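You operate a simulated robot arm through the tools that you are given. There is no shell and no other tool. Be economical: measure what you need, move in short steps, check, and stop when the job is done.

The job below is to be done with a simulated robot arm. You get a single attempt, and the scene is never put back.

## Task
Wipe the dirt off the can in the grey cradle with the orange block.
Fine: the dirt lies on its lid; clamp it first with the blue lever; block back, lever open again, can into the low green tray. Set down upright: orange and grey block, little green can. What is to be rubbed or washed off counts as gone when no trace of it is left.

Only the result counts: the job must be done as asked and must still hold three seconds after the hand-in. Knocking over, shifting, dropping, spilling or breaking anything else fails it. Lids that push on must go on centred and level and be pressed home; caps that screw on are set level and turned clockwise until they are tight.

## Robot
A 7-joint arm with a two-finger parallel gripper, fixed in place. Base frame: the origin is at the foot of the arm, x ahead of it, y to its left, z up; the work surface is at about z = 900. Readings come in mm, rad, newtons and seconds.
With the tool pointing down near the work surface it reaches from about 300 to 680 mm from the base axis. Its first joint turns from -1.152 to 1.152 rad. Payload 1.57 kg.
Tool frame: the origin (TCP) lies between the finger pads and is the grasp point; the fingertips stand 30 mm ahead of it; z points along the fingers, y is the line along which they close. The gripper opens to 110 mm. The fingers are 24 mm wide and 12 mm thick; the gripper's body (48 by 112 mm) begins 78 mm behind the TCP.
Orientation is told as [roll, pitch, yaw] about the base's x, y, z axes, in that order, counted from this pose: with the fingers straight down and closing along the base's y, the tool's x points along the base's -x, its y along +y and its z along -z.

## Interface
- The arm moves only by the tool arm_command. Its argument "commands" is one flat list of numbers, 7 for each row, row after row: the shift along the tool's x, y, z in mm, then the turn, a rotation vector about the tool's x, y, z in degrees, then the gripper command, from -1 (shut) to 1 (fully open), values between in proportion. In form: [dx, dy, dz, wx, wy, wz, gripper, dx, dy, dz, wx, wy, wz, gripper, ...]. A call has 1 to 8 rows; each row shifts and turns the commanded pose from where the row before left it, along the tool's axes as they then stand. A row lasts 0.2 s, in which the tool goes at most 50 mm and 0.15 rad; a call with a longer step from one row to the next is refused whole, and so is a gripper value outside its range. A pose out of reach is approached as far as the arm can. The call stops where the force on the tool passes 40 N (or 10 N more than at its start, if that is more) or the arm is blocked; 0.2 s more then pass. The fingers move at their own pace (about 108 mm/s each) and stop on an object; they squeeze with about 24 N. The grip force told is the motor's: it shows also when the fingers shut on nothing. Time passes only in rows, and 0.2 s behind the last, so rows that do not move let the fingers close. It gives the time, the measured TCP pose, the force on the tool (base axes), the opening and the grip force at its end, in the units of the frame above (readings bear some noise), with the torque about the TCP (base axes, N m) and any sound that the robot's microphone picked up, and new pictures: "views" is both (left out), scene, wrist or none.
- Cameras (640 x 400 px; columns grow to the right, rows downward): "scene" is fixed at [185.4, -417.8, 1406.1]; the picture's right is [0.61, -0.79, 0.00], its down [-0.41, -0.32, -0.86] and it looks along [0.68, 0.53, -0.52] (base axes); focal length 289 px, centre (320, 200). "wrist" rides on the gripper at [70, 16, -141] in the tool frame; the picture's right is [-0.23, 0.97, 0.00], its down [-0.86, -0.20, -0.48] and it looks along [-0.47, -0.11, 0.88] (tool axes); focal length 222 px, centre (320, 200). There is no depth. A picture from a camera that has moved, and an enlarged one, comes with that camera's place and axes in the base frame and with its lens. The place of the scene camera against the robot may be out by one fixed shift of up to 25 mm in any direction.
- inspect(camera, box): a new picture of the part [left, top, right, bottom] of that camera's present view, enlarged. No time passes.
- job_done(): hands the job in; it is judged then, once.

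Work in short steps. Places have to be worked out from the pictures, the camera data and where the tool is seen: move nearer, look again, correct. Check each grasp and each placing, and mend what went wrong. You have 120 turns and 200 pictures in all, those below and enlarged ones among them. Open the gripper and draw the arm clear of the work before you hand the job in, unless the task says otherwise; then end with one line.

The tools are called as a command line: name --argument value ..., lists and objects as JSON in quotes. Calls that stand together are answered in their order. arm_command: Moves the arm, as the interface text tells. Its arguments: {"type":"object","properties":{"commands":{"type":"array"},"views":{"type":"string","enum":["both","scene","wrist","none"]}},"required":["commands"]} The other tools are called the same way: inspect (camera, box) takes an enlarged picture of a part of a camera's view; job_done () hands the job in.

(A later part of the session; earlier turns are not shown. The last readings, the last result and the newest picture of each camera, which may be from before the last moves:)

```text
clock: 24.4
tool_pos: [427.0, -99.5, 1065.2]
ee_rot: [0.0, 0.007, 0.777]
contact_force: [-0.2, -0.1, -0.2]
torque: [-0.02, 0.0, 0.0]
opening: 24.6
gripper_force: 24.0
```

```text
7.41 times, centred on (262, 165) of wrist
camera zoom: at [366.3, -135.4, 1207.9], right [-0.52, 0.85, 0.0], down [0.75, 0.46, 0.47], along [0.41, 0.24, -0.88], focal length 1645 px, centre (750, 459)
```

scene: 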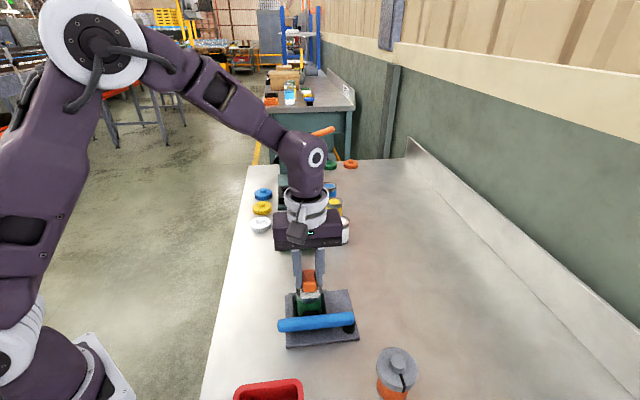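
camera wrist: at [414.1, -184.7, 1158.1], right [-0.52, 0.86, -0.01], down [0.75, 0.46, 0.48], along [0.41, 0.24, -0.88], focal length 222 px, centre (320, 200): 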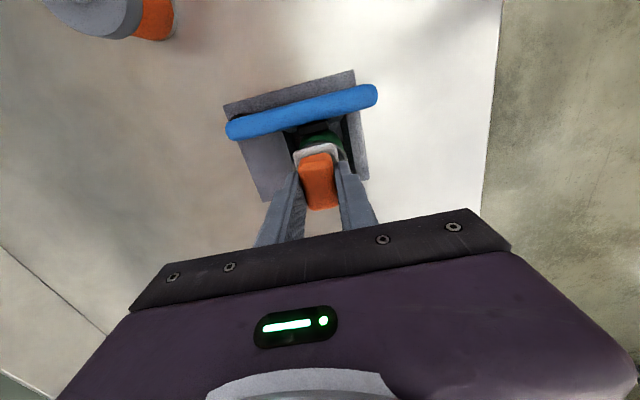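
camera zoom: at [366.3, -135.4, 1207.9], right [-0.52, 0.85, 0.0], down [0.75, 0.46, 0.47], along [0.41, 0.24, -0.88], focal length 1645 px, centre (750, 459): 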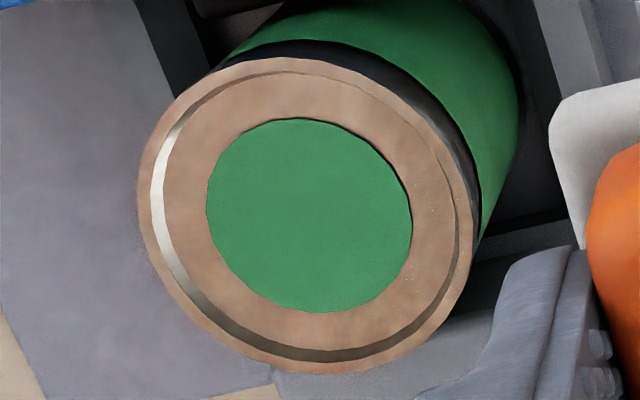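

The lid is clean. Now I'll take the block back to where it stood, (478,-9), and lower it to just above the table.

arm_command --commands '[-33.3, 9.6, 0, 0, 0, 0, -1, -33.3, 9.6, 0, 0, 0, 0, -1, -33.3, 9.6, 0, 0, 0, 0, -1, 0, 0, 40, 0, 0, 0, -1, 0, 0, 40, 0, 0, 0, -1, 0, 0, 30, 0, 0, 0, -1, 0, 0, 6, 0, 0, 0, -1]' --views "scene"

```text
clock: 26.0
tool_pos: [476.9, -9.1, 949.2]
ee_rot: [-0.001, 0.006, 0.775]
contact_force: [-1.0, -0.3, -0.5]
torque: [-0.03, 0.04, 0.01]
opening: 25.0
gripper_force: 23.9
```

scene: 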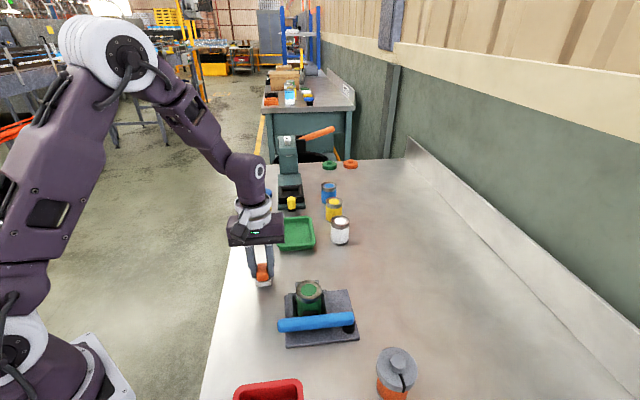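

The block is about 6 mm above its old spot. I'll lower it in small steps to contact.

arm_command --commands '[0, 0, 3, 0, 0, 0, -1, 0, 0, 1.5, 0, 0, 0, -1, 0, 0, 1, 0, 0, 0, -1, 0, 0, 0.7, 0, 0, 0, -1]' --views "none"

```text
clock: 27.0
tool_pos: [476.1, -9.2, 942.9]
ee_rot: [-0.001, 0.008, 0.775]
contact_force: [0.1, -0.1, 0.3]
torque: [0.02, -0.04, 0.04]
opening: 24.9
gripper_force: 23.5
```

arm_command --commands '[0, 0, 0.6, 0, 0, 0, -1, 0, 0, 0.6, 0, 0, 0, -1]' --views "none"

```text
clock: 27.6
tool_pos: [477.0, -9.1, 941.8]
ee_rot: [-0.002, 0.008, 0.775]
contact_force: [-1.4, 0.7, 5.2]
torque: [0.11, 0.08, 0.02]
opening: 25.0
gripper_force: 24.1
```

Contact at 5 N, so the block is on the table. I'll open slowly, rise, and check that it stands upright.

arm_command --commands '[0, 0, 0, 0, 0, 0, -0.4, 0, 0, 0, 0, 0, 0, 0.0, 0, 0, 0, 0, 0, 0, 0.0, 0, 0, -40, 0, 0, 0, 0.0, 0, 0, -45, 0, 0, 0, 0.0, 0, 0, -45, 0, 0, 0, 0.0]' --views "both"

inspect --camera "scene" --box '[230, 240, 310, 300]'

```text
clock: 29.0
tool_pos: [478.1, -8.6, 1071.0]
ee_rot: [-0.001, 0.006, 0.776]
contact_force: [0.0, -0.4, 1.2]
torque: [0.03, -0.02, 0.01]
opening: 55.1
gripper_force: 0.0
camera wrist: at [417.5, -44.2, 1213.3], right [-0.52, 0.86, 0.0], down [0.75, 0.46, 0.47], along [0.41, 0.24, -0.88], focal length 222 px, centre (320, 200)
```

scene: 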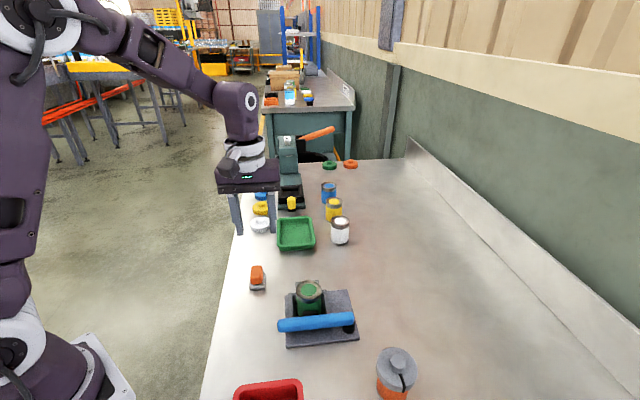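
wrist: 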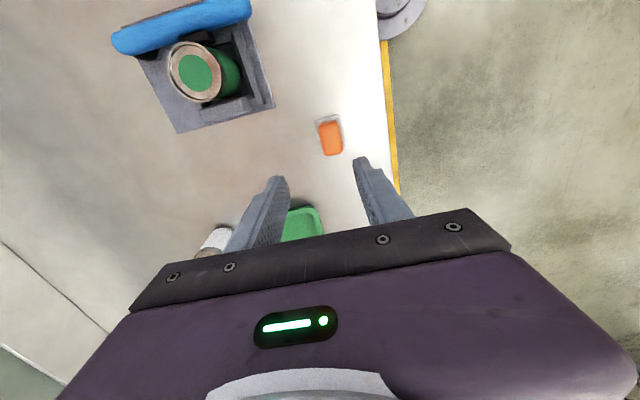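

```text
6.67 times, centred on (270, 270) of scene
camera zoom: at [185.4, -417.8, 1406.1], right [0.61, -0.79, 0.0], down [-0.41, -0.32, -0.86], along [0.68, 0.53, -0.52], focal length 1925 px, centre (653, -267)
```

zoom: 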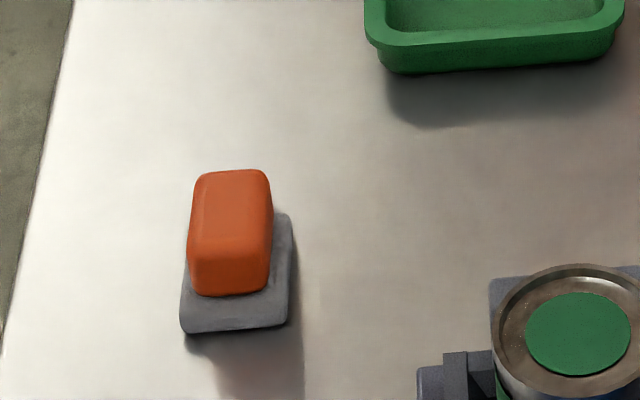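

The block stands upright, but it looks about 14 mm off its old spot; it probably dragged with a finger on opening. I'll measure it before correcting.

inspect --camera "wrist" --box '[280, 90, 380, 170]'

```text
5.00 times, centred on (330, 130) of wrist
camera zoom: at [417.5, -44.2, 1213.3], right [-0.52, 0.86, 0.0], down [0.75, 0.46, 0.47], along [0.41, 0.24, -0.88], focal length 1111 px, centre (270, 550)
```

zoom: 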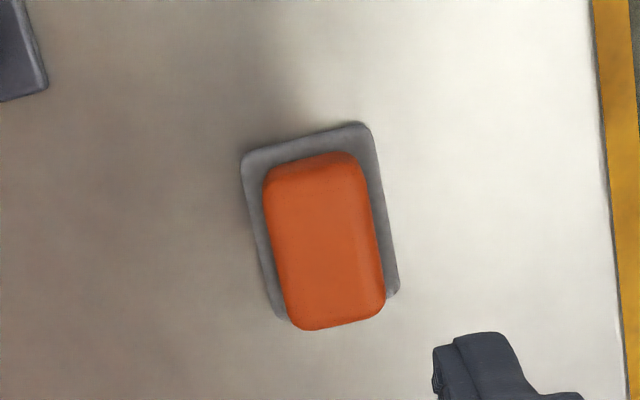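

The block sits at (467,-0), shifted 15 mm along the closing axis; its angle is unchanged. I'll open wide, descend at the original spot, and let the closing fingers slide it back to centre.

arm_command --commands '[0, 0, 0, 0, 0, 0, 0.6, 0, 0, 45, 0, 0, 0, 0.6, 0, 0, 45, 0, 0, 0, 0.6, 0, 0, 36, 0, 0, 0, 0.6, 0, 0, 0, 0, 0, 0, 0.6]' --views "wrist"

inspect --camera "wrist" --box '[240, 120, 400, 220]'

inspect --camera "scene" --box '[230, 240, 310, 300]'

```text
clock: 30.2
tool_pos: [474.2, -8.8, 944.1]
ee_rot: [-0.002, 0.007, 0.775]
contact_force: [0.1, -0.1, -0.4]
torque: [0.01, -0.01, 0.05]
opening: 88.1
gripper_force: 0.0
camera wrist: at [413.8, -45.4, 1086.0], right [-0.52, 0.86, 0.0], down [0.75, 0.46, 0.47], along [0.41, 0.24, -0.88], focal length 222 px, centre (320, 200)
```

wrist: 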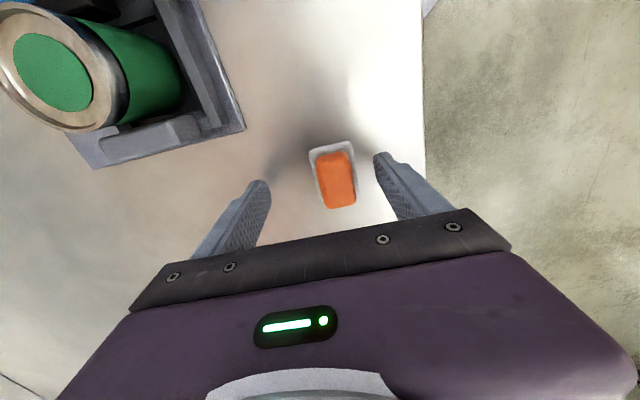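

```text
4.00 times, centred on (320, 170) of wrist
camera zoom: at [413.8, -45.4, 1086.0], right [-0.52, 0.86, 0.0], down [0.75, 0.46, 0.47], along [0.41, 0.24, -0.88], focal length 888 px, centre (320, 320)
```

zoom: 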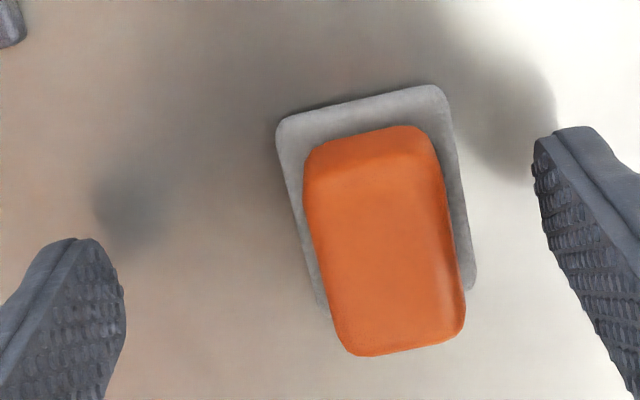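

```text
6.67 times, centred on (270, 270) of scene
camera zoom: at [185.5, -417.8, 1406.1], right [0.61, -0.79, 0.0], down [-0.41, -0.32, -0.86], along [0.68, 0.53, -0.52], focal length 1925 px, centre (653, -267)
```

zoom: 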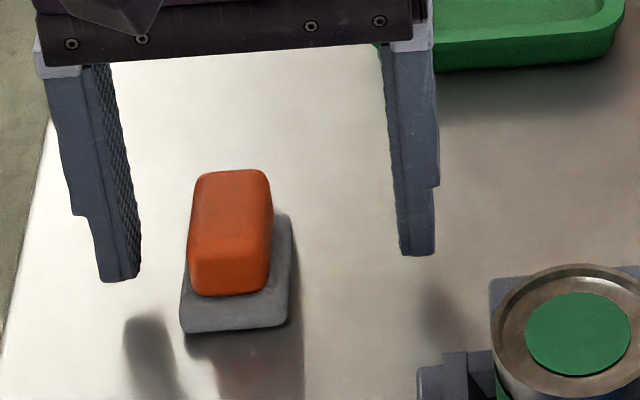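

Fingers straddle the block with room. I'll close to just about its 25 mm width, which centres it without squeezing, then look.

arm_command --commands '[0, 0, 0, 0, 0, 0, 0.2, 0, 0, 0, 0, 0, 0, -0.2, 0, 0, 0, 0, 0, 0, -0.4, 0, 0, 0, 0, 0, 0, -0.52, 0, 0, 0, 0, 0, 0, -0.52]' --views "none"

inspect --camera "scene" --box '[230, 240, 310, 300]'

```text
clock: 31.4
tool_pos: [473.9, -9.1, 943.3]
ee_rot: [-0.002, 0.007, 0.776]
contact_force: [-0.1, -0.2, 0.2]
torque: [-0.02, -0.01, 0.01]
opening: 26.5
gripper_force: 0.1
```

```text
6.67 times, centred on (270, 270) of scene
camera zoom: at [185.4, -417.8, 1406.1], right [0.61, -0.79, 0.0], down [-0.41, -0.32, -0.86], along [0.68, 0.53, -0.52], focal length 1925 px, centre (653, -267)
```

zoom: 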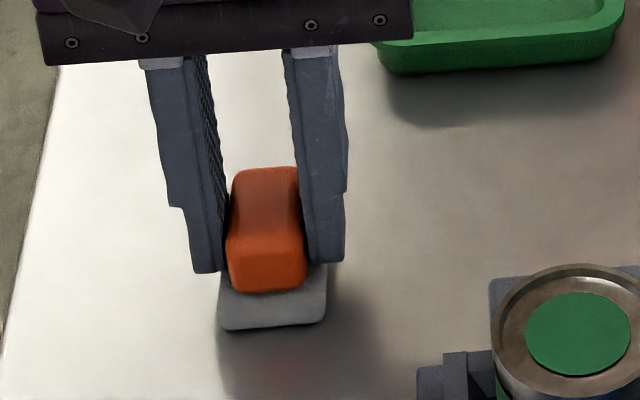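

It's now within about 4 mm of the original picture position. With the fingers around it I'll slide it 4 mm more along -y of the tool, then open slightly.

arm_command --commands '[0, -2, 0, 0, 0, 0, -0.52, 0, -2.6, 0, 0, 0, 0, -0.52, 0, 0, 0, 0, 0, 0, -0.52, 0, 0, 0, 0, 0, 0, -0.4, 0, 0, 0, 0, 0, 0, -0.4]' --views "none"

inspect --camera "scene" --box '[230, 240, 310, 300]'

```text
clock: 32.6
tool_pos: [479.7, -12.9, 945.5]
ee_rot: [-0.002, 0.008, 0.774]
contact_force: [-0.2, -0.5, 0.3]
torque: [-0.06, 0.0, -0.01]
opening: 32.9
gripper_force: 0.0
```

```text
6.67 times, centred on (270, 270) of scene
camera zoom: at [185.4, -417.8, 1406.1], right [0.61, -0.79, 0.0], down [-0.41, -0.32, -0.86], along [0.68, 0.53, -0.52], focal length 1925 px, centre (653, -267)
```

zoom: 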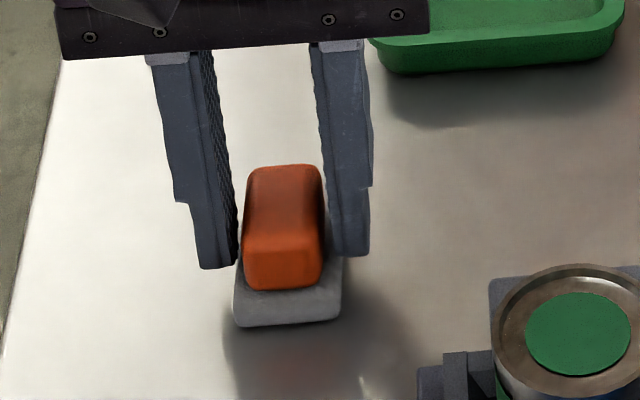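

The block is back at its picture position within about 2 mm, loose between the fingers. I'll open, rise and verify.

arm_command --commands '[0, 0, 0, 0, 0, 0, -0.2, 0, 0, 0, 0, 0, 0, 0.1, 0, 0, -40, 0, 0, 0, 0.1, 0, 0, -45, 0, 0, 0, 0.1, 0, 0, -45, 0, 0, 0, 0.1]' --views "wrist"

inspect --camera "scene" --box '[230, 240, 310, 300]'

```text
clock: 33.8
tool_pos: [478.7, -11.2, 1074.9]
ee_rot: [-0.001, 0.008, 0.776]
contact_force: [0.6, -0.7, -0.1]
torque: [0.0, -0.03, 0.02]
opening: 60.4
gripper_force: 0.0
camera wrist: at [418.6, -48.0, 1217.8], right [-0.52, 0.85, 0.0], down [0.75, 0.46, 0.47], along [0.41, 0.24, -0.88], focal length 222 px, centre (320, 200)
```

wrist: 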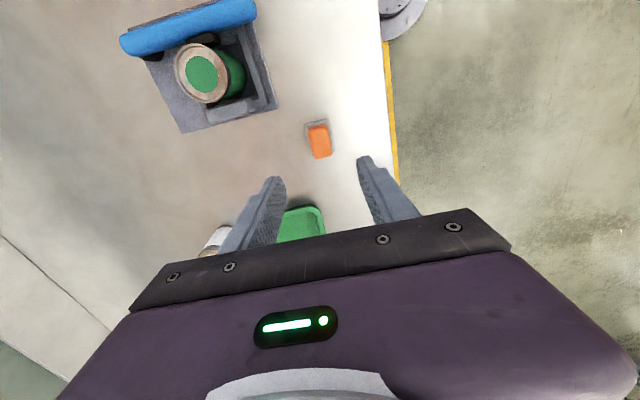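

```text
6.67 times, centred on (270, 270) of scene
camera zoom: at [185.4, -417.8, 1406.1], right [0.61, -0.79, 0.0], down [-0.41, -0.32, -0.86], along [0.68, 0.53, -0.52], focal length 1925 px, centre (653, -267)
```

zoom: 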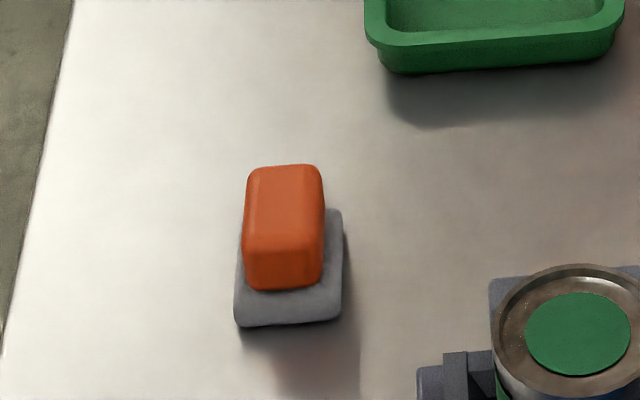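

The block is back, upright. Next I'll open the lever: shut the fingers and go above the can side of the handle's end, around (414,-126).

arm_command --commands '[42.2, -12.2, 0, 0, 0, 0, -1, 42.2, -12.2, 0, 0, 0, 0, -1, 42.2, -12.2, 0, 0, 0, 0, -1, 0, 0, 40, 0, 0, 0, -1]' --views "wrist"

inspect --camera "wrist" --box '[200, 90, 400, 215]'

inspect --camera "scene" --box '[250, 240, 370, 350]'

```text
clock: 34.8
tool_pos: [415.0, -129.5, 1037.7]
ee_rot: [-0.004, 0.008, 0.775]
contact_force: [-0.1, 0.4, -1.0]
torque: [0.0, 0.01, -0.04]
opening: 0.0
gripper_force: 20.6
camera wrist: at [354.8, -164.7, 1179.8], right [-0.52, 0.85, 0.0], down [0.75, 0.46, 0.47], along [0.41, 0.24, -0.88], focal length 222 px, centre (320, 200)
```

wrist: 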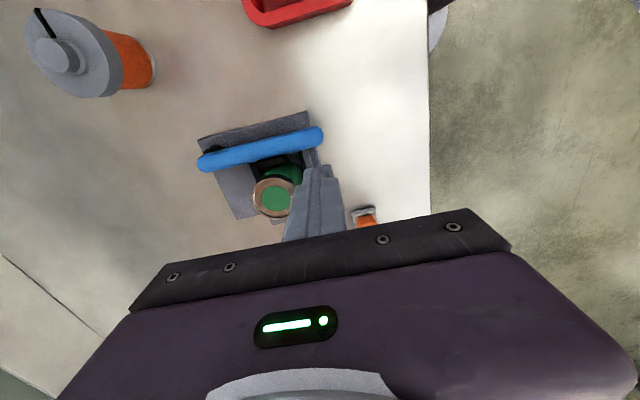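

```text
3.20 times, centred on (300, 152) of wrist
camera zoom: at [354.8, -164.7, 1179.8], right [-0.52, 0.85, 0.0], down [0.75, 0.46, 0.47], along [0.41, 0.24, -0.88], focal length 711 px, centre (384, 352)
```

zoom: 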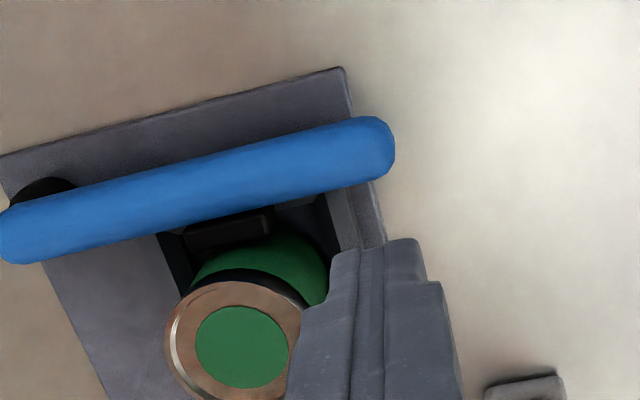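

```text
3.64 times, centred on (310, 295) of scene
camera zoom: at [185.4, -417.8, 1406.1], right [0.61, -0.79, 0.0], down [-0.41, -0.32, -0.86], along [0.68, 0.53, -0.52], focal length 1050 px, centre (356, -146)
```

zoom: 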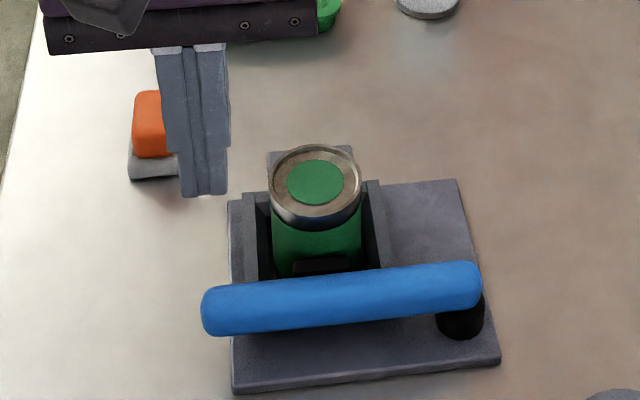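

The handle's axis is about 20 mm from the finger centre, too tight. I'll shift 9 mm away from the lever and 3 mm outward, descend partway, and look again.

arm_command --commands '[-9, 3, 0, 0, 0, 0, -1, 0, 0, 40, 0, 0, 0, -1]' --views "none"

inspect --camera "wrist" --box '[200, 90, 400, 215]'

inspect --camera "scene" --box '[250, 240, 370, 350]'

```text
clock: 35.4
tool_pos: [420.3, -117.7, 996.2]
ee_rot: [-0.005, 0.006, 0.772]
contact_force: [0.7, 0.2, 0.3]
torque: [-0.02, 0.01, 0.02]
opening: 0.0
gripper_force: 21.4
```

```text
3.20 times, centred on (300, 152) of wrist
camera zoom: at [359.7, -154.3, 1138.8], right [-0.52, 0.86, 0.0], down [0.75, 0.46, 0.47], along [0.41, 0.24, -0.88], focal length 711 px, centre (384, 352)
```

zoom: 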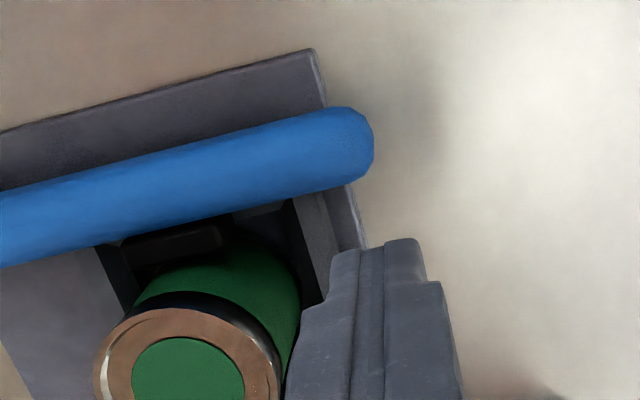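

```text
3.64 times, centred on (310, 295) of scene
camera zoom: at [185.4, -417.8, 1406.1], right [0.61, -0.79, 0.0], down [-0.41, -0.32, -0.86], along [0.68, 0.53, -0.52], focal length 1050 px, centre (356, -146)
```

zoom: 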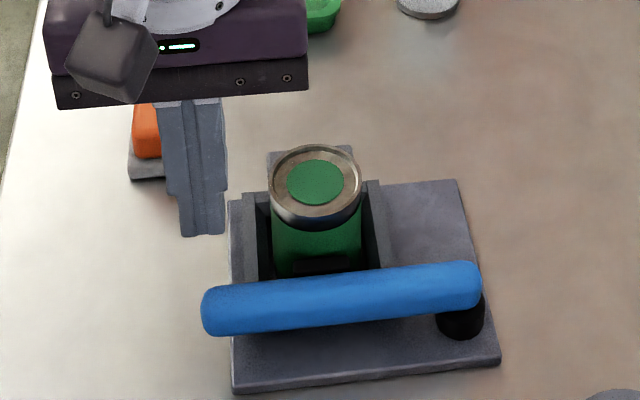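

The finger is about 29 mm from the lever axis and clear of the frame wall by about 10 mm. I'll move 5 mm inward along the lever for better overlap and descend to lever height.

arm_command --commands '[0, -5, 0, 0, 0, 0, -1, 0, 0, 14, 0, 0, 0, -1, 0, 0, 10, 0, 0, 0, -1]' --views "none"

inspect --camera "wrist" --box '[200, 90, 400, 215]'

inspect --camera "scene" --box '[250, 240, 370, 350]'

```text
clock: 36.2
tool_pos: [423.8, -120.9, 972.1]
ee_rot: [-0.001, 0.007, 0.773]
contact_force: [0.6, 0.2, -0.1]
torque: [-0.03, 0.0, 0.03]
opening: 0.1
gripper_force: 21.1
```

```text
3.20 times, centred on (300, 152) of wrist
camera zoom: at [362.5, -157.4, 1115.1], right [-0.52, 0.85, 0.0], down [0.75, 0.46, 0.47], along [0.41, 0.24, -0.88], focal length 711 px, centre (384, 352)
```

zoom: 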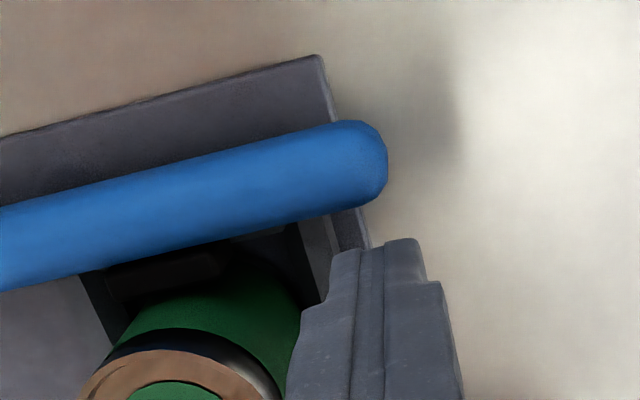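

```text
3.64 times, centred on (310, 295) of scene
camera zoom: at [185.4, -417.8, 1406.1], right [0.61, -0.79, 0.0], down [-0.41, -0.32, -0.86], along [0.68, 0.53, -0.52], focal length 1050 px, centre (356, -146)
```

zoom: 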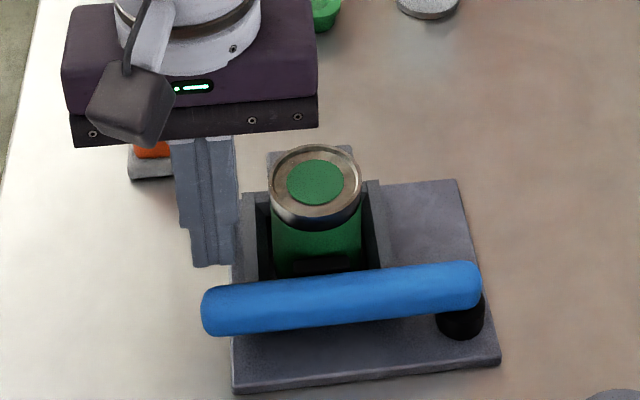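

The finger is placed on the can side of the handle, at lever height. I'll push the lever back open along its arc, with the force limit as a guard.

arm_command --commands '[8, 0, 0, 0, 0, 0, -1, 8, 0, 0, 0, 0, 0, -1, 9, -2, 0, 0, 0, 0, -1, 9, -3, 0, 0, 0, 0, -1]' --views "none"

inspect --camera "wrist" --box '[200, 90, 400, 215]'

inspect --camera "scene" --box '[250, 240, 370, 350]'

```text
clock: 37.2
tool_pos: [401.5, -147.4, 974.1]
ee_rot: [-0.003, 0.007, 0.774]
contact_force: [0.0, 0.6, -0.4]
torque: [-0.01, 0.0, -0.01]
opening: 0.2
gripper_force: 21.5
```

```text
3.20 times, centred on (300, 152) of wrist
camera zoom: at [342.1, -185.1, 1115.7], right [-0.52, 0.85, 0.0], down [0.75, 0.46, 0.47], along [0.41, 0.24, -0.88], focal length 711 px, centre (384, 352)
```

zoom: 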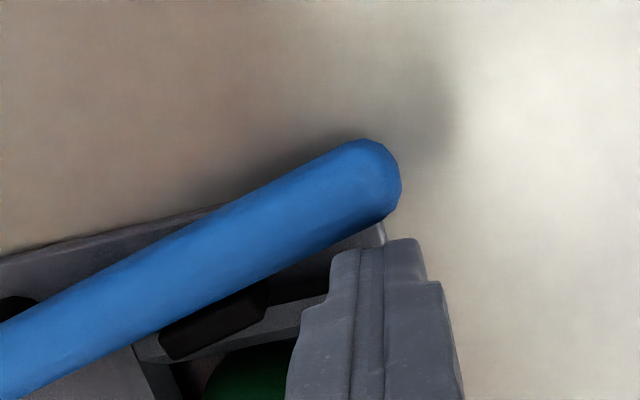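

```text
3.64 times, centred on (310, 295) of scene
camera zoom: at [185.5, -417.8, 1406.1], right [0.61, -0.79, 0.0], down [-0.41, -0.32, -0.86], along [0.68, 0.53, -0.52], focal length 1050 px, centre (356, -146)
```

zoom: 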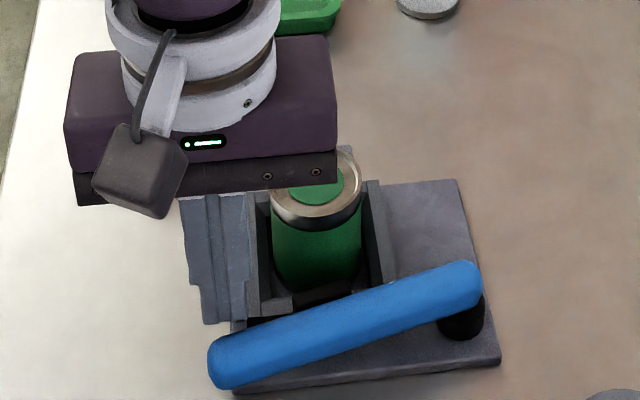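

The lever is opening freely. I'll continue along the arc to its original open position.

arm_command --commands '[9, -3, 0, 0, 0, 0, -1, 9, -4, 0, 0, 0, 0, -1, 9, -4, 0, 0, 0, 0, -1, 8, -4, 0, 0, 0, 0, -1]' --views "scene"

inspect --camera "scene" --box '[220, 200, 420, 400]'

```text
clock: 38.2
tool_pos: [388.2, -184.6, 972.9]
ee_rot: [-0.004, 0.006, 0.775]
contact_force: [-0.3, -0.7, -0.1]
torque: [-0.05, 0.02, 0.03]
opening: 0.0
gripper_force: 21.4
```

scene: 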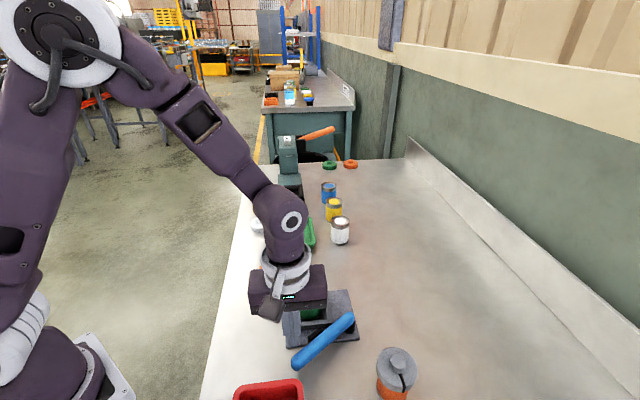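

```text
2.00 times, centred on (320, 300) of scene
camera zoom: at [185.4, -417.8, 1406.1], right [0.61, -0.79, 0.0], down [-0.41, -0.32, -0.86], along [0.68, 0.53, -0.52], focal length 578 px, centre (320, 0)
```

zoom: 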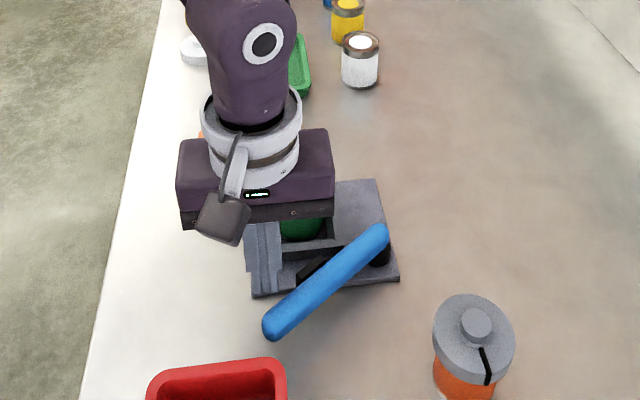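

The lever matches its original open position. I'll back off, rise, open the gripper and go above the can.

arm_command --commands '[-4, 0, 0, 0, 0, 0, -1, 0, 0, -45, 0, 0, 0, -1, 0, 0, -45, 0, 0, 0, -1, -41, -18, 0, 0, 0, 0, 0.6, -41, -18, 0, 0, 0, 0, 0.6, 0, 0, 0, 0, 0, 0, 0.6]' --views "both"

inspect --camera "wrist" --box '[200, 90, 440, 240]'

inspect --camera "scene" --box '[250, 240, 370, 350]'

```text
clock: 39.6
tool_pos: [473.4, -149.5, 1060.9]
ee_rot: [-0.002, 0.007, 0.774]
contact_force: [0.2, -0.3, -0.3]
torque: [0.03, 0.01, -0.03]
opening: 88.3
gripper_force: 0.0
camera wrist: at [412.8, -185.5, 1203.8], right [-0.52, 0.85, 0.0], down [0.75, 0.46, 0.47], along [0.41, 0.24, -0.88], focal length 222 px, centre (320, 200)
```

scene: 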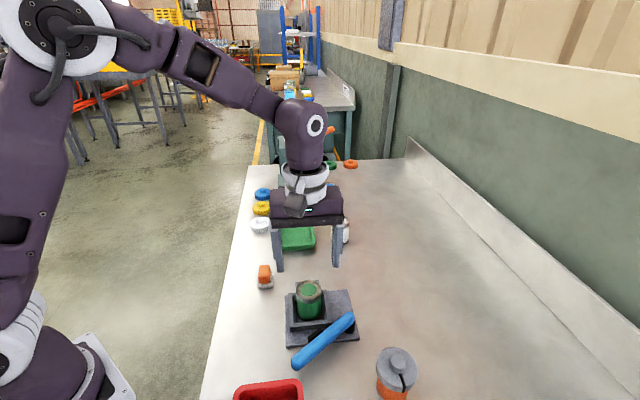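
wrist: 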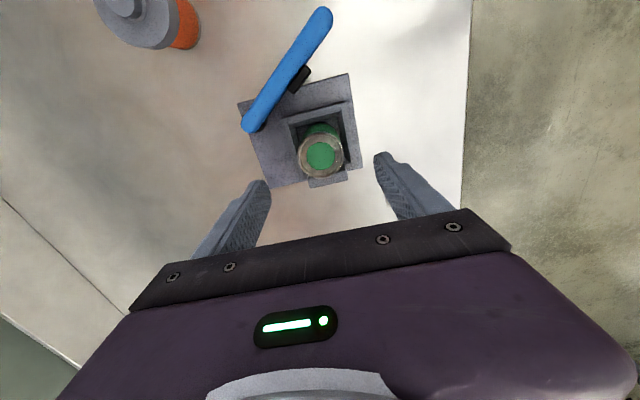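

```text
2.67 times, centred on (320, 165) of wrist
camera zoom: at [412.8, -185.5, 1203.8], right [-0.52, 0.85, 0.0], down [0.75, 0.46, 0.47], along [0.41, 0.24, -0.88], focal length 592 px, centre (320, 293)
```

zoom: 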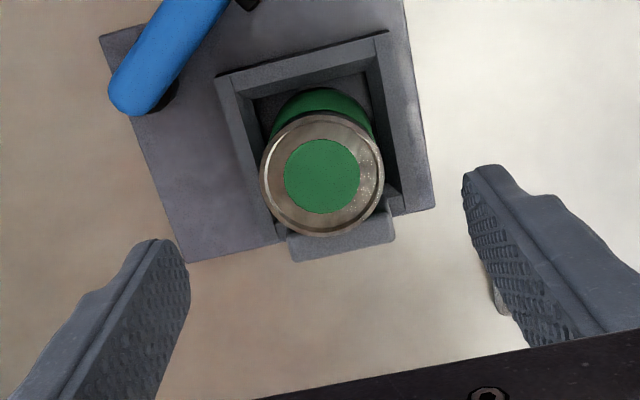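

```text
3.64 times, centred on (310, 295) of scene
camera zoom: at [185.5, -417.8, 1406.1], right [0.61, -0.79, 0.0], down [-0.41, -0.32, -0.86], along [0.68, 0.53, -0.52], focal length 1050 px, centre (356, -146)
```

zoom: 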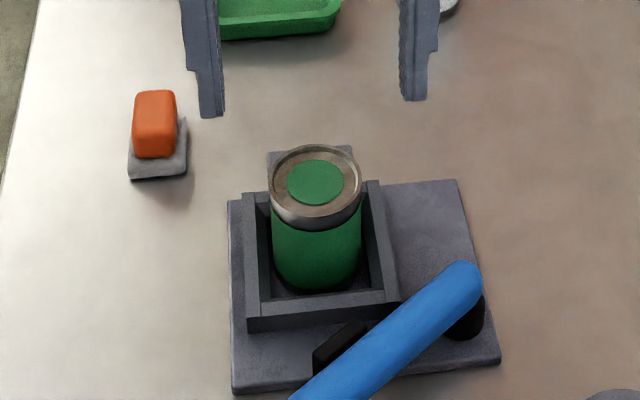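

The can is centred under the gripper within 1 mm, with the fingers on the sides clear of the lever and back block. I'll descend so the tips stop just above the frame walls.

arm_command --commands '[0, 0, 40, 0, 0, 0, 0.6, 0, 0, 30, 0, 0, 0, 0.6, 0, 0, 12, 0, 0, 0, 0.6]' --views "none"

inspect --camera "scene" --box '[250, 240, 370, 350]'

inspect --camera "wrist" --box '[200, 90, 440, 240]'

```text
clock: 40.4
tool_pos: [473.4, -149.0, 979.9]
ee_rot: [-0.003, 0.008, 0.775]
contact_force: [1.3, 0.7, 0.1]
torque: [-0.01, -0.02, -0.03]
opening: 88.0
gripper_force: 0.1
```

```text
3.64 times, centred on (310, 295) of scene
camera zoom: at [185.4, -417.8, 1406.1], right [0.61, -0.79, 0.0], down [-0.41, -0.32, -0.86], along [0.68, 0.53, -0.52], focal length 1050 px, centre (356, -146)
```

zoom: 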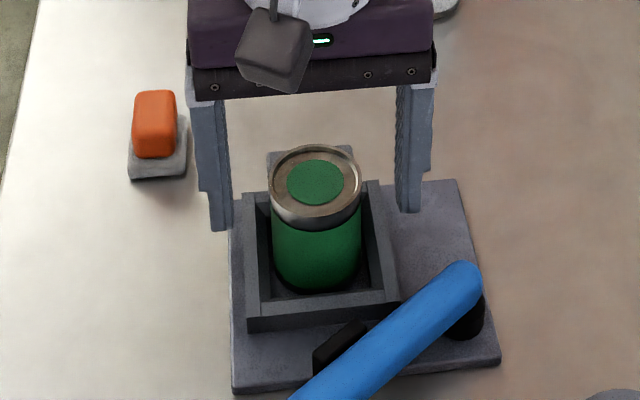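

```text
2.67 times, centred on (320, 165) of wrist
camera zoom: at [411.9, -185.6, 1122.5], right [-0.52, 0.85, 0.0], down [0.75, 0.46, 0.47], along [0.41, 0.24, -0.88], focal length 592 px, centre (320, 293)
```

zoom: 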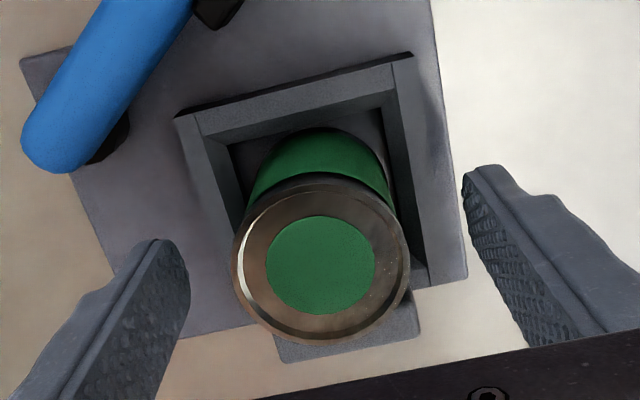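

Alignment is good. I'll go 4 mm lower and close gently on the can.

arm_command --commands '[0, 0, 4, 0, 0, 0, 0.6, 0, 0, 0, 0, 0, 0, 0.1, 0, 0, 0, 0, 0, 0, -0.2, 0, 0, 0, 0, 0, 0, -1, 0, 0, 0, 0, 0, 0, -1]' --views "none"

inspect --camera "scene" --box '[250, 240, 370, 350]'

```text
clock: 41.6
tool_pos: [473.5, -149.2, 977.4]
ee_rot: [-0.003, 0.009, 0.775]
contact_force: [0.5, 0.0, -0.3]
torque: [-0.02, -0.02, 0.0]
opening: 47.6
gripper_force: 23.7
```

```text
3.64 times, centred on (310, 295) of scene
camera zoom: at [185.5, -417.8, 1406.1], right [0.61, -0.79, 0.0], down [-0.41, -0.32, -0.86], along [0.68, 0.53, -0.52], focal length 1050 px, centre (356, -146)
```

zoom: 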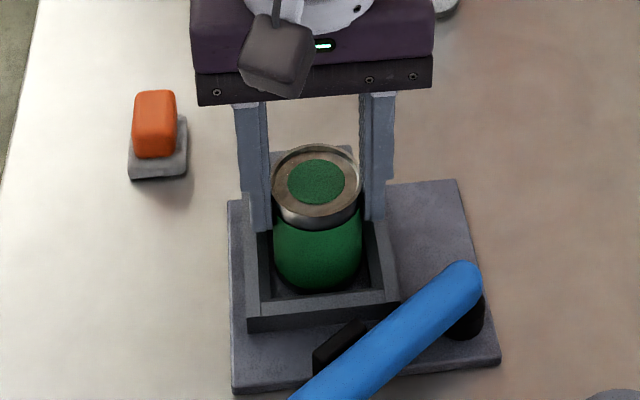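

Gripped at 47.6 mm. I'll lift straight up and check the hold.

arm_command --commands '[0, 0, -15, 0, 0, 0, -1, 0, 0, -30, 0, 0, 0, -1, 0, 0, -40, 0, 0, 0, -1, 0, 0, -30, 0, 0, 0, -1]' --views "both"

inspect --camera "scene" --box '[250, 180, 370, 350]'

```text
clock: 42.6
tool_pos: [472.7, -148.1, 1091.0]
ee_rot: [-0.003, 0.008, 0.774]
contact_force: [0.8, -0.2, -0.6]
torque: [-0.02, -0.02, 0.0]
opening: 47.5
gripper_force: 23.9
camera wrist: at [412.3, -183.7, 1233.3], right [-0.52, 0.85, 0.0], down [0.75, 0.46, 0.47], along [0.41, 0.24, -0.88], focal length 222 px, centre (320, 200)
```

scene: 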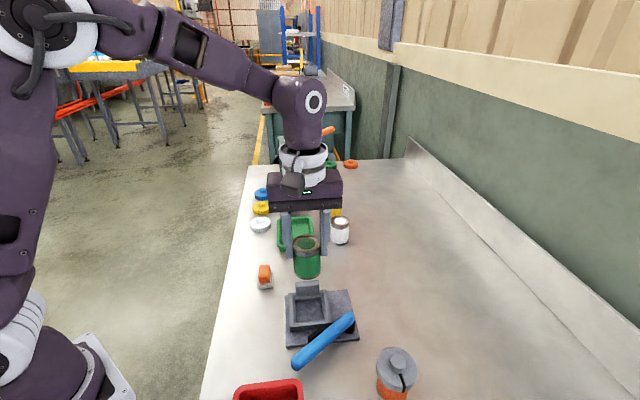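
wrist: 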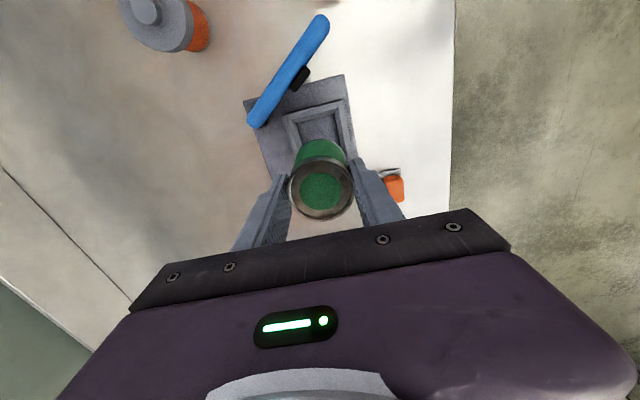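

```text
2.35 times, centred on (310, 265) of scene
camera zoom: at [185.5, -417.8, 1406.1], right [0.61, -0.79, 0.0], down [-0.41, -0.32, -0.86], along [0.68, 0.53, -0.52], focal length 679 px, centre (344, 47)
```

zoom: 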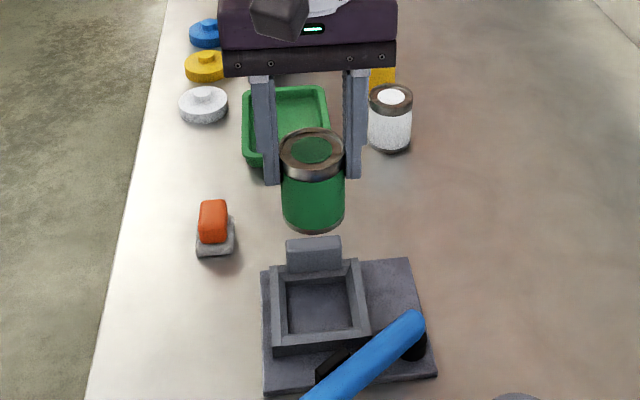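

The can is held level and the cradle stayed in place. I'll carry it towards the green tray, around (645,48), staying high.

arm_command --commands '[-40, 3.4, 0, 0, 0, 0, -1, -40, 3.4, 0, 0, 0, 0, -1, -40, 3.4, 0, 0, 0, 0, -1, -40, 3.4, 0, 0, 0, 0, -1, -40, 3.4, 0, 0, 0, 0, -1, -40, 3.4, 0, 0, 0, 0, -1]' --views "both"

inspect --camera "wrist" --box '[200, 90, 440, 240]'

inspect --camera "scene" --box '[250, 170, 350, 270]'

```text
clock: 44.0
tool_pos: [631.1, 32.6, 1092.8]
ee_rot: [-0.001, 0.007, 0.774]
contact_force: [0.0, -0.1, -2.1]
torque: [-0.03, -0.03, -0.02]
opening: 47.7
gripper_force: 23.8
camera wrist: at [571.4, -3.0, 1235.1], right [-0.52, 0.86, 0.0], down [0.75, 0.46, 0.47], along [0.41, 0.24, -0.88], focal length 222 px, centre (320, 200)
```

scene: 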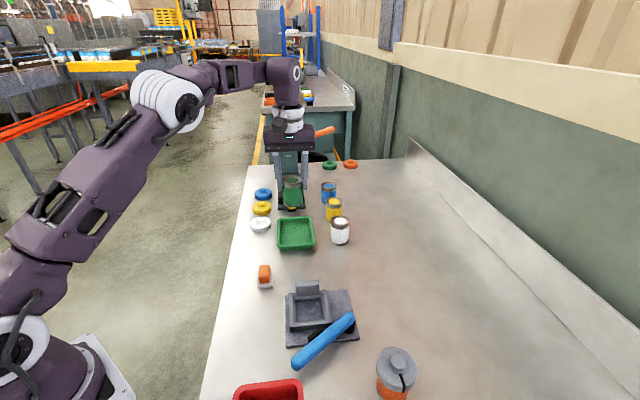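
wrist: 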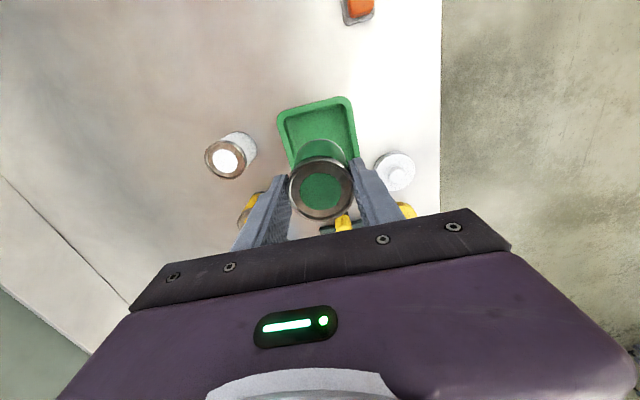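

```text
2.67 times, centred on (320, 165) of wrist
camera zoom: at [571.4, -3.0, 1235.1], right [-0.52, 0.86, 0.0], down [0.75, 0.46, 0.47], along [0.41, 0.24, -0.88], focal length 592 px, centre (320, 293)
```

zoom: 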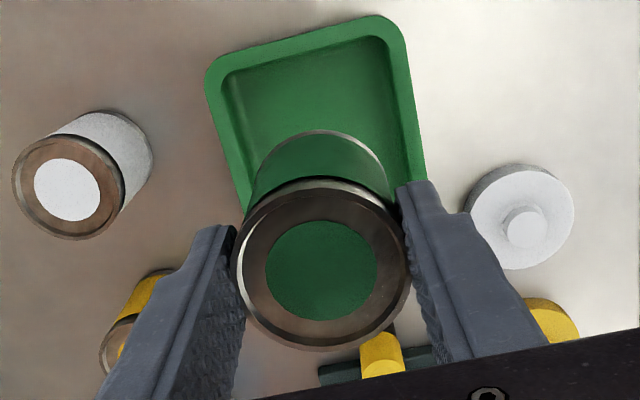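

```text
4.00 times, centred on (300, 220) of scene
camera zoom: at [185.5, -417.8, 1406.1], right [0.61, -0.79, 0.0], down [-0.41, -0.32, -0.86], along [0.68, 0.53, -0.52], focal length 1155 px, centre (400, 120)
```

zoom: 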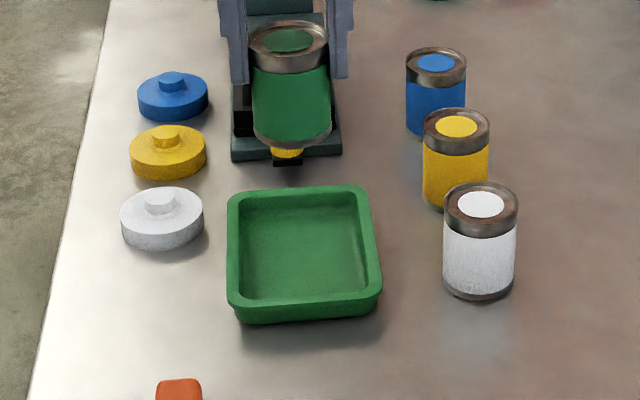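

The tray measures about 127×93 mm and is centred near (650,46), so I need about 20 mm more along the reach. I'll shift there and lower the can to about 15 mm above the tray floor.

arm_command --commands '[-20, -4, 0, 0, 0, 0, -1, 0, 0, 40, 0, 0, 0, -1, 0, 0, 40, 0, 0, 0, -1, 0, 0, 22, 0, 0, 0, -1]' --views "both"

inspect --camera "wrist" --box '[200, 90, 440, 240]'

inspect --camera "scene" --box '[250, 170, 350, 270]'

```text
clock: 45.0
tool_pos: [650.0, 45.0, 987.6]
ee_rot: [0.0, 0.005, 0.773]
contact_force: [0.5, -0.4, -1.7]
torque: [0.0, 0.0, -0.02]
opening: 47.5
gripper_force: 24.4
camera wrist: at [588.8, 8.5, 1130.5], right [-0.52, 0.86, 0.0], down [0.75, 0.46, 0.47], along [0.41, 0.24, -0.88], focal length 222 px, centre (320, 200)
```

scene: 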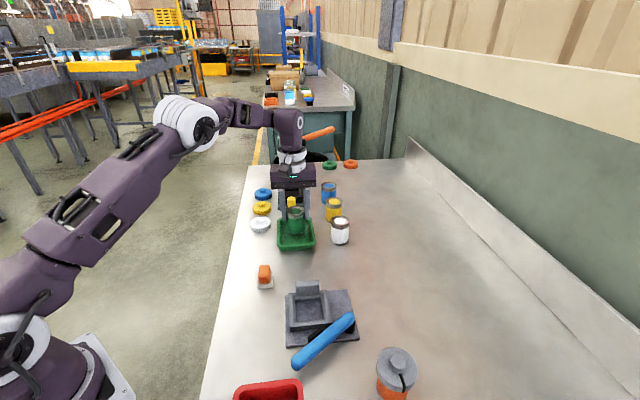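
wrist: 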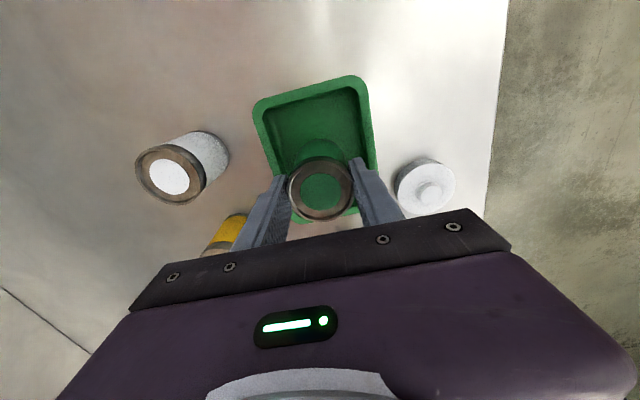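

```text
2.67 times, centred on (320, 165) of wrist
camera zoom: at [588.8, 8.5, 1130.5], right [-0.52, 0.86, 0.0], down [0.75, 0.46, 0.47], along [0.41, 0.24, -0.88], focal length 592 px, centre (320, 293)
```

zoom: 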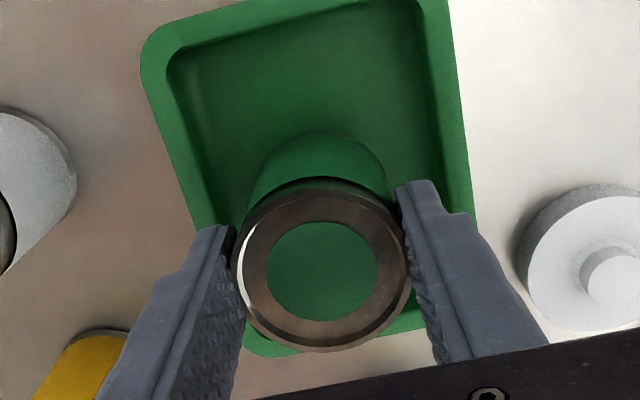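

```text
4.00 times, centred on (300, 220) of scene
camera zoom: at [185.5, -417.8, 1406.1], right [0.61, -0.79, 0.0], down [-0.41, -0.32, -0.86], along [0.68, 0.53, -0.52], focal length 1155 px, centre (400, 120)
```

zoom: 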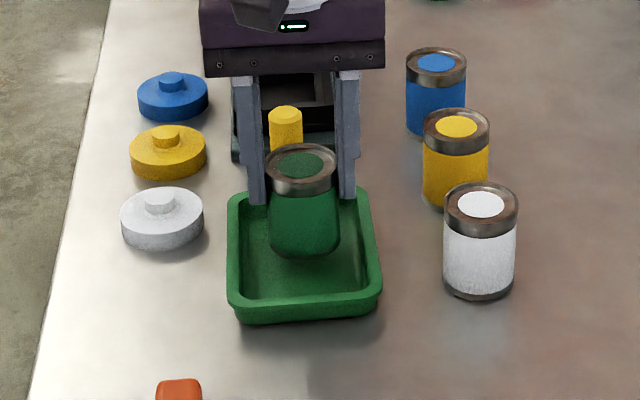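

The can is centred in the tray. I'll lower it in small steps until it touches.

arm_command --commands '[0, 0, 8, 0, 0, 0, -1, 0, 0, 3, 0, 0, 0, -1, 0, 0, 2, 0, 0, 0, -1, 0, 0, 1.5, 0, 0, 0, -1]' --views "none"

inspect --camera "scene" --box '[250, 170, 350, 270]'

```text
clock: 46.0
tool_pos: [649.6, 43.3, 973.2]
ee_rot: [-0.002, 0.004, 0.775]
contact_force: [0.0, 1.0, 1.6]
torque: [0.06, 0.09, 0.0]
opening: 47.6
gripper_force: 24.2
```

```text
4.00 times, centred on (300, 220) of scene
camera zoom: at [185.4, -417.8, 1406.1], right [0.61, -0.79, 0.0], down [-0.41, -0.32, -0.86], along [0.68, 0.53, -0.52], focal length 1155 px, centre (400, 120)
```

zoom: 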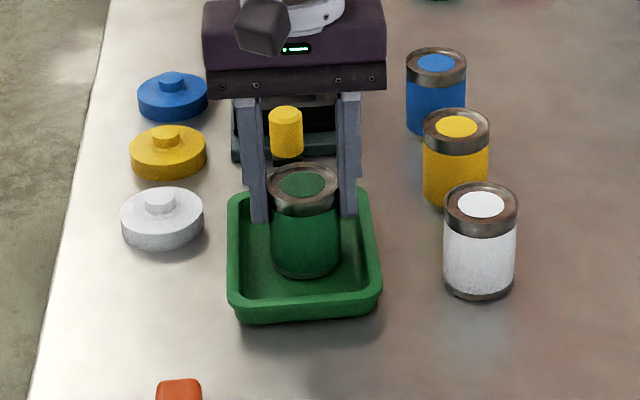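

The force sign has just changed, so it is touching the floor. I'll lower another 0.5 mm and open a little, then check.

arm_command --commands '[0, 0, 0.5, 0, 0, 0, -1, 0, 0, 0, 0, 0, 0, -0.1, 0, 0, 0, 0, 0, 0, -0.04, 0, 0, 0, 0, 0, 0, -0.04]' --views "none"

inspect --camera "scene" --box '[250, 170, 350, 270]'

inspect --camera "wrist" --box '[200, 90, 440, 240]'

```text
clock: 47.0
tool_pos: [648.6, 43.6, 972.3]
ee_rot: [-0.001, 0.007, 0.776]
contact_force: [-0.6, -0.4, -0.1]
torque: [-0.03, 0.02, 0.02]
opening: 52.7
gripper_force: 0.1
```

```text
4.00 times, centred on (300, 220) of scene
camera zoom: at [185.4, -417.8, 1406.1], right [0.61, -0.79, 0.0], down [-0.41, -0.32, -0.86], along [0.68, 0.53, -0.52], focal length 1155 px, centre (400, 120)
```

zoom: 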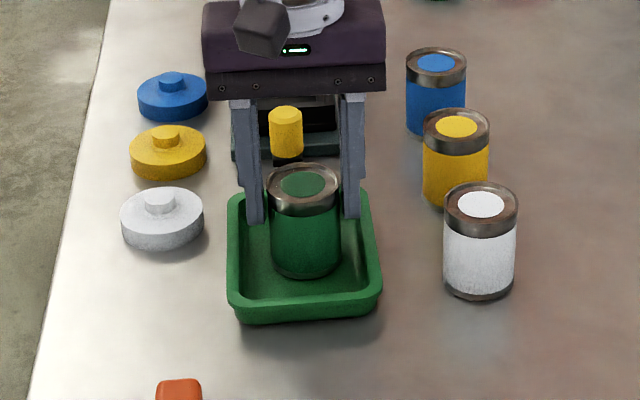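

```text
2.67 times, centred on (320, 165) of wrist
camera zoom: at [587.9, 7.3, 1115.1], right [-0.52, 0.86, 0.0], down [0.75, 0.46, 0.47], along [0.41, 0.24, -0.88], focal length 592 px, centre (320, 293)
```

zoom: 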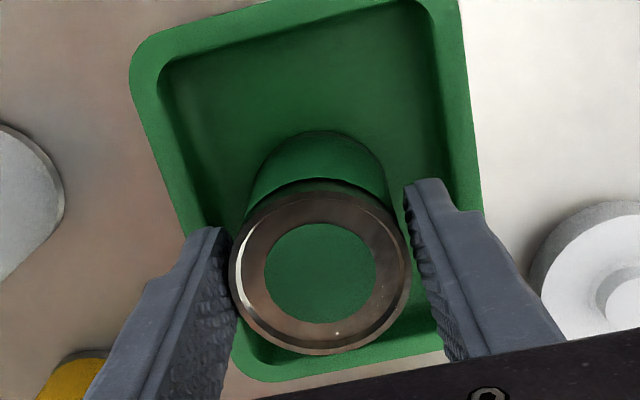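

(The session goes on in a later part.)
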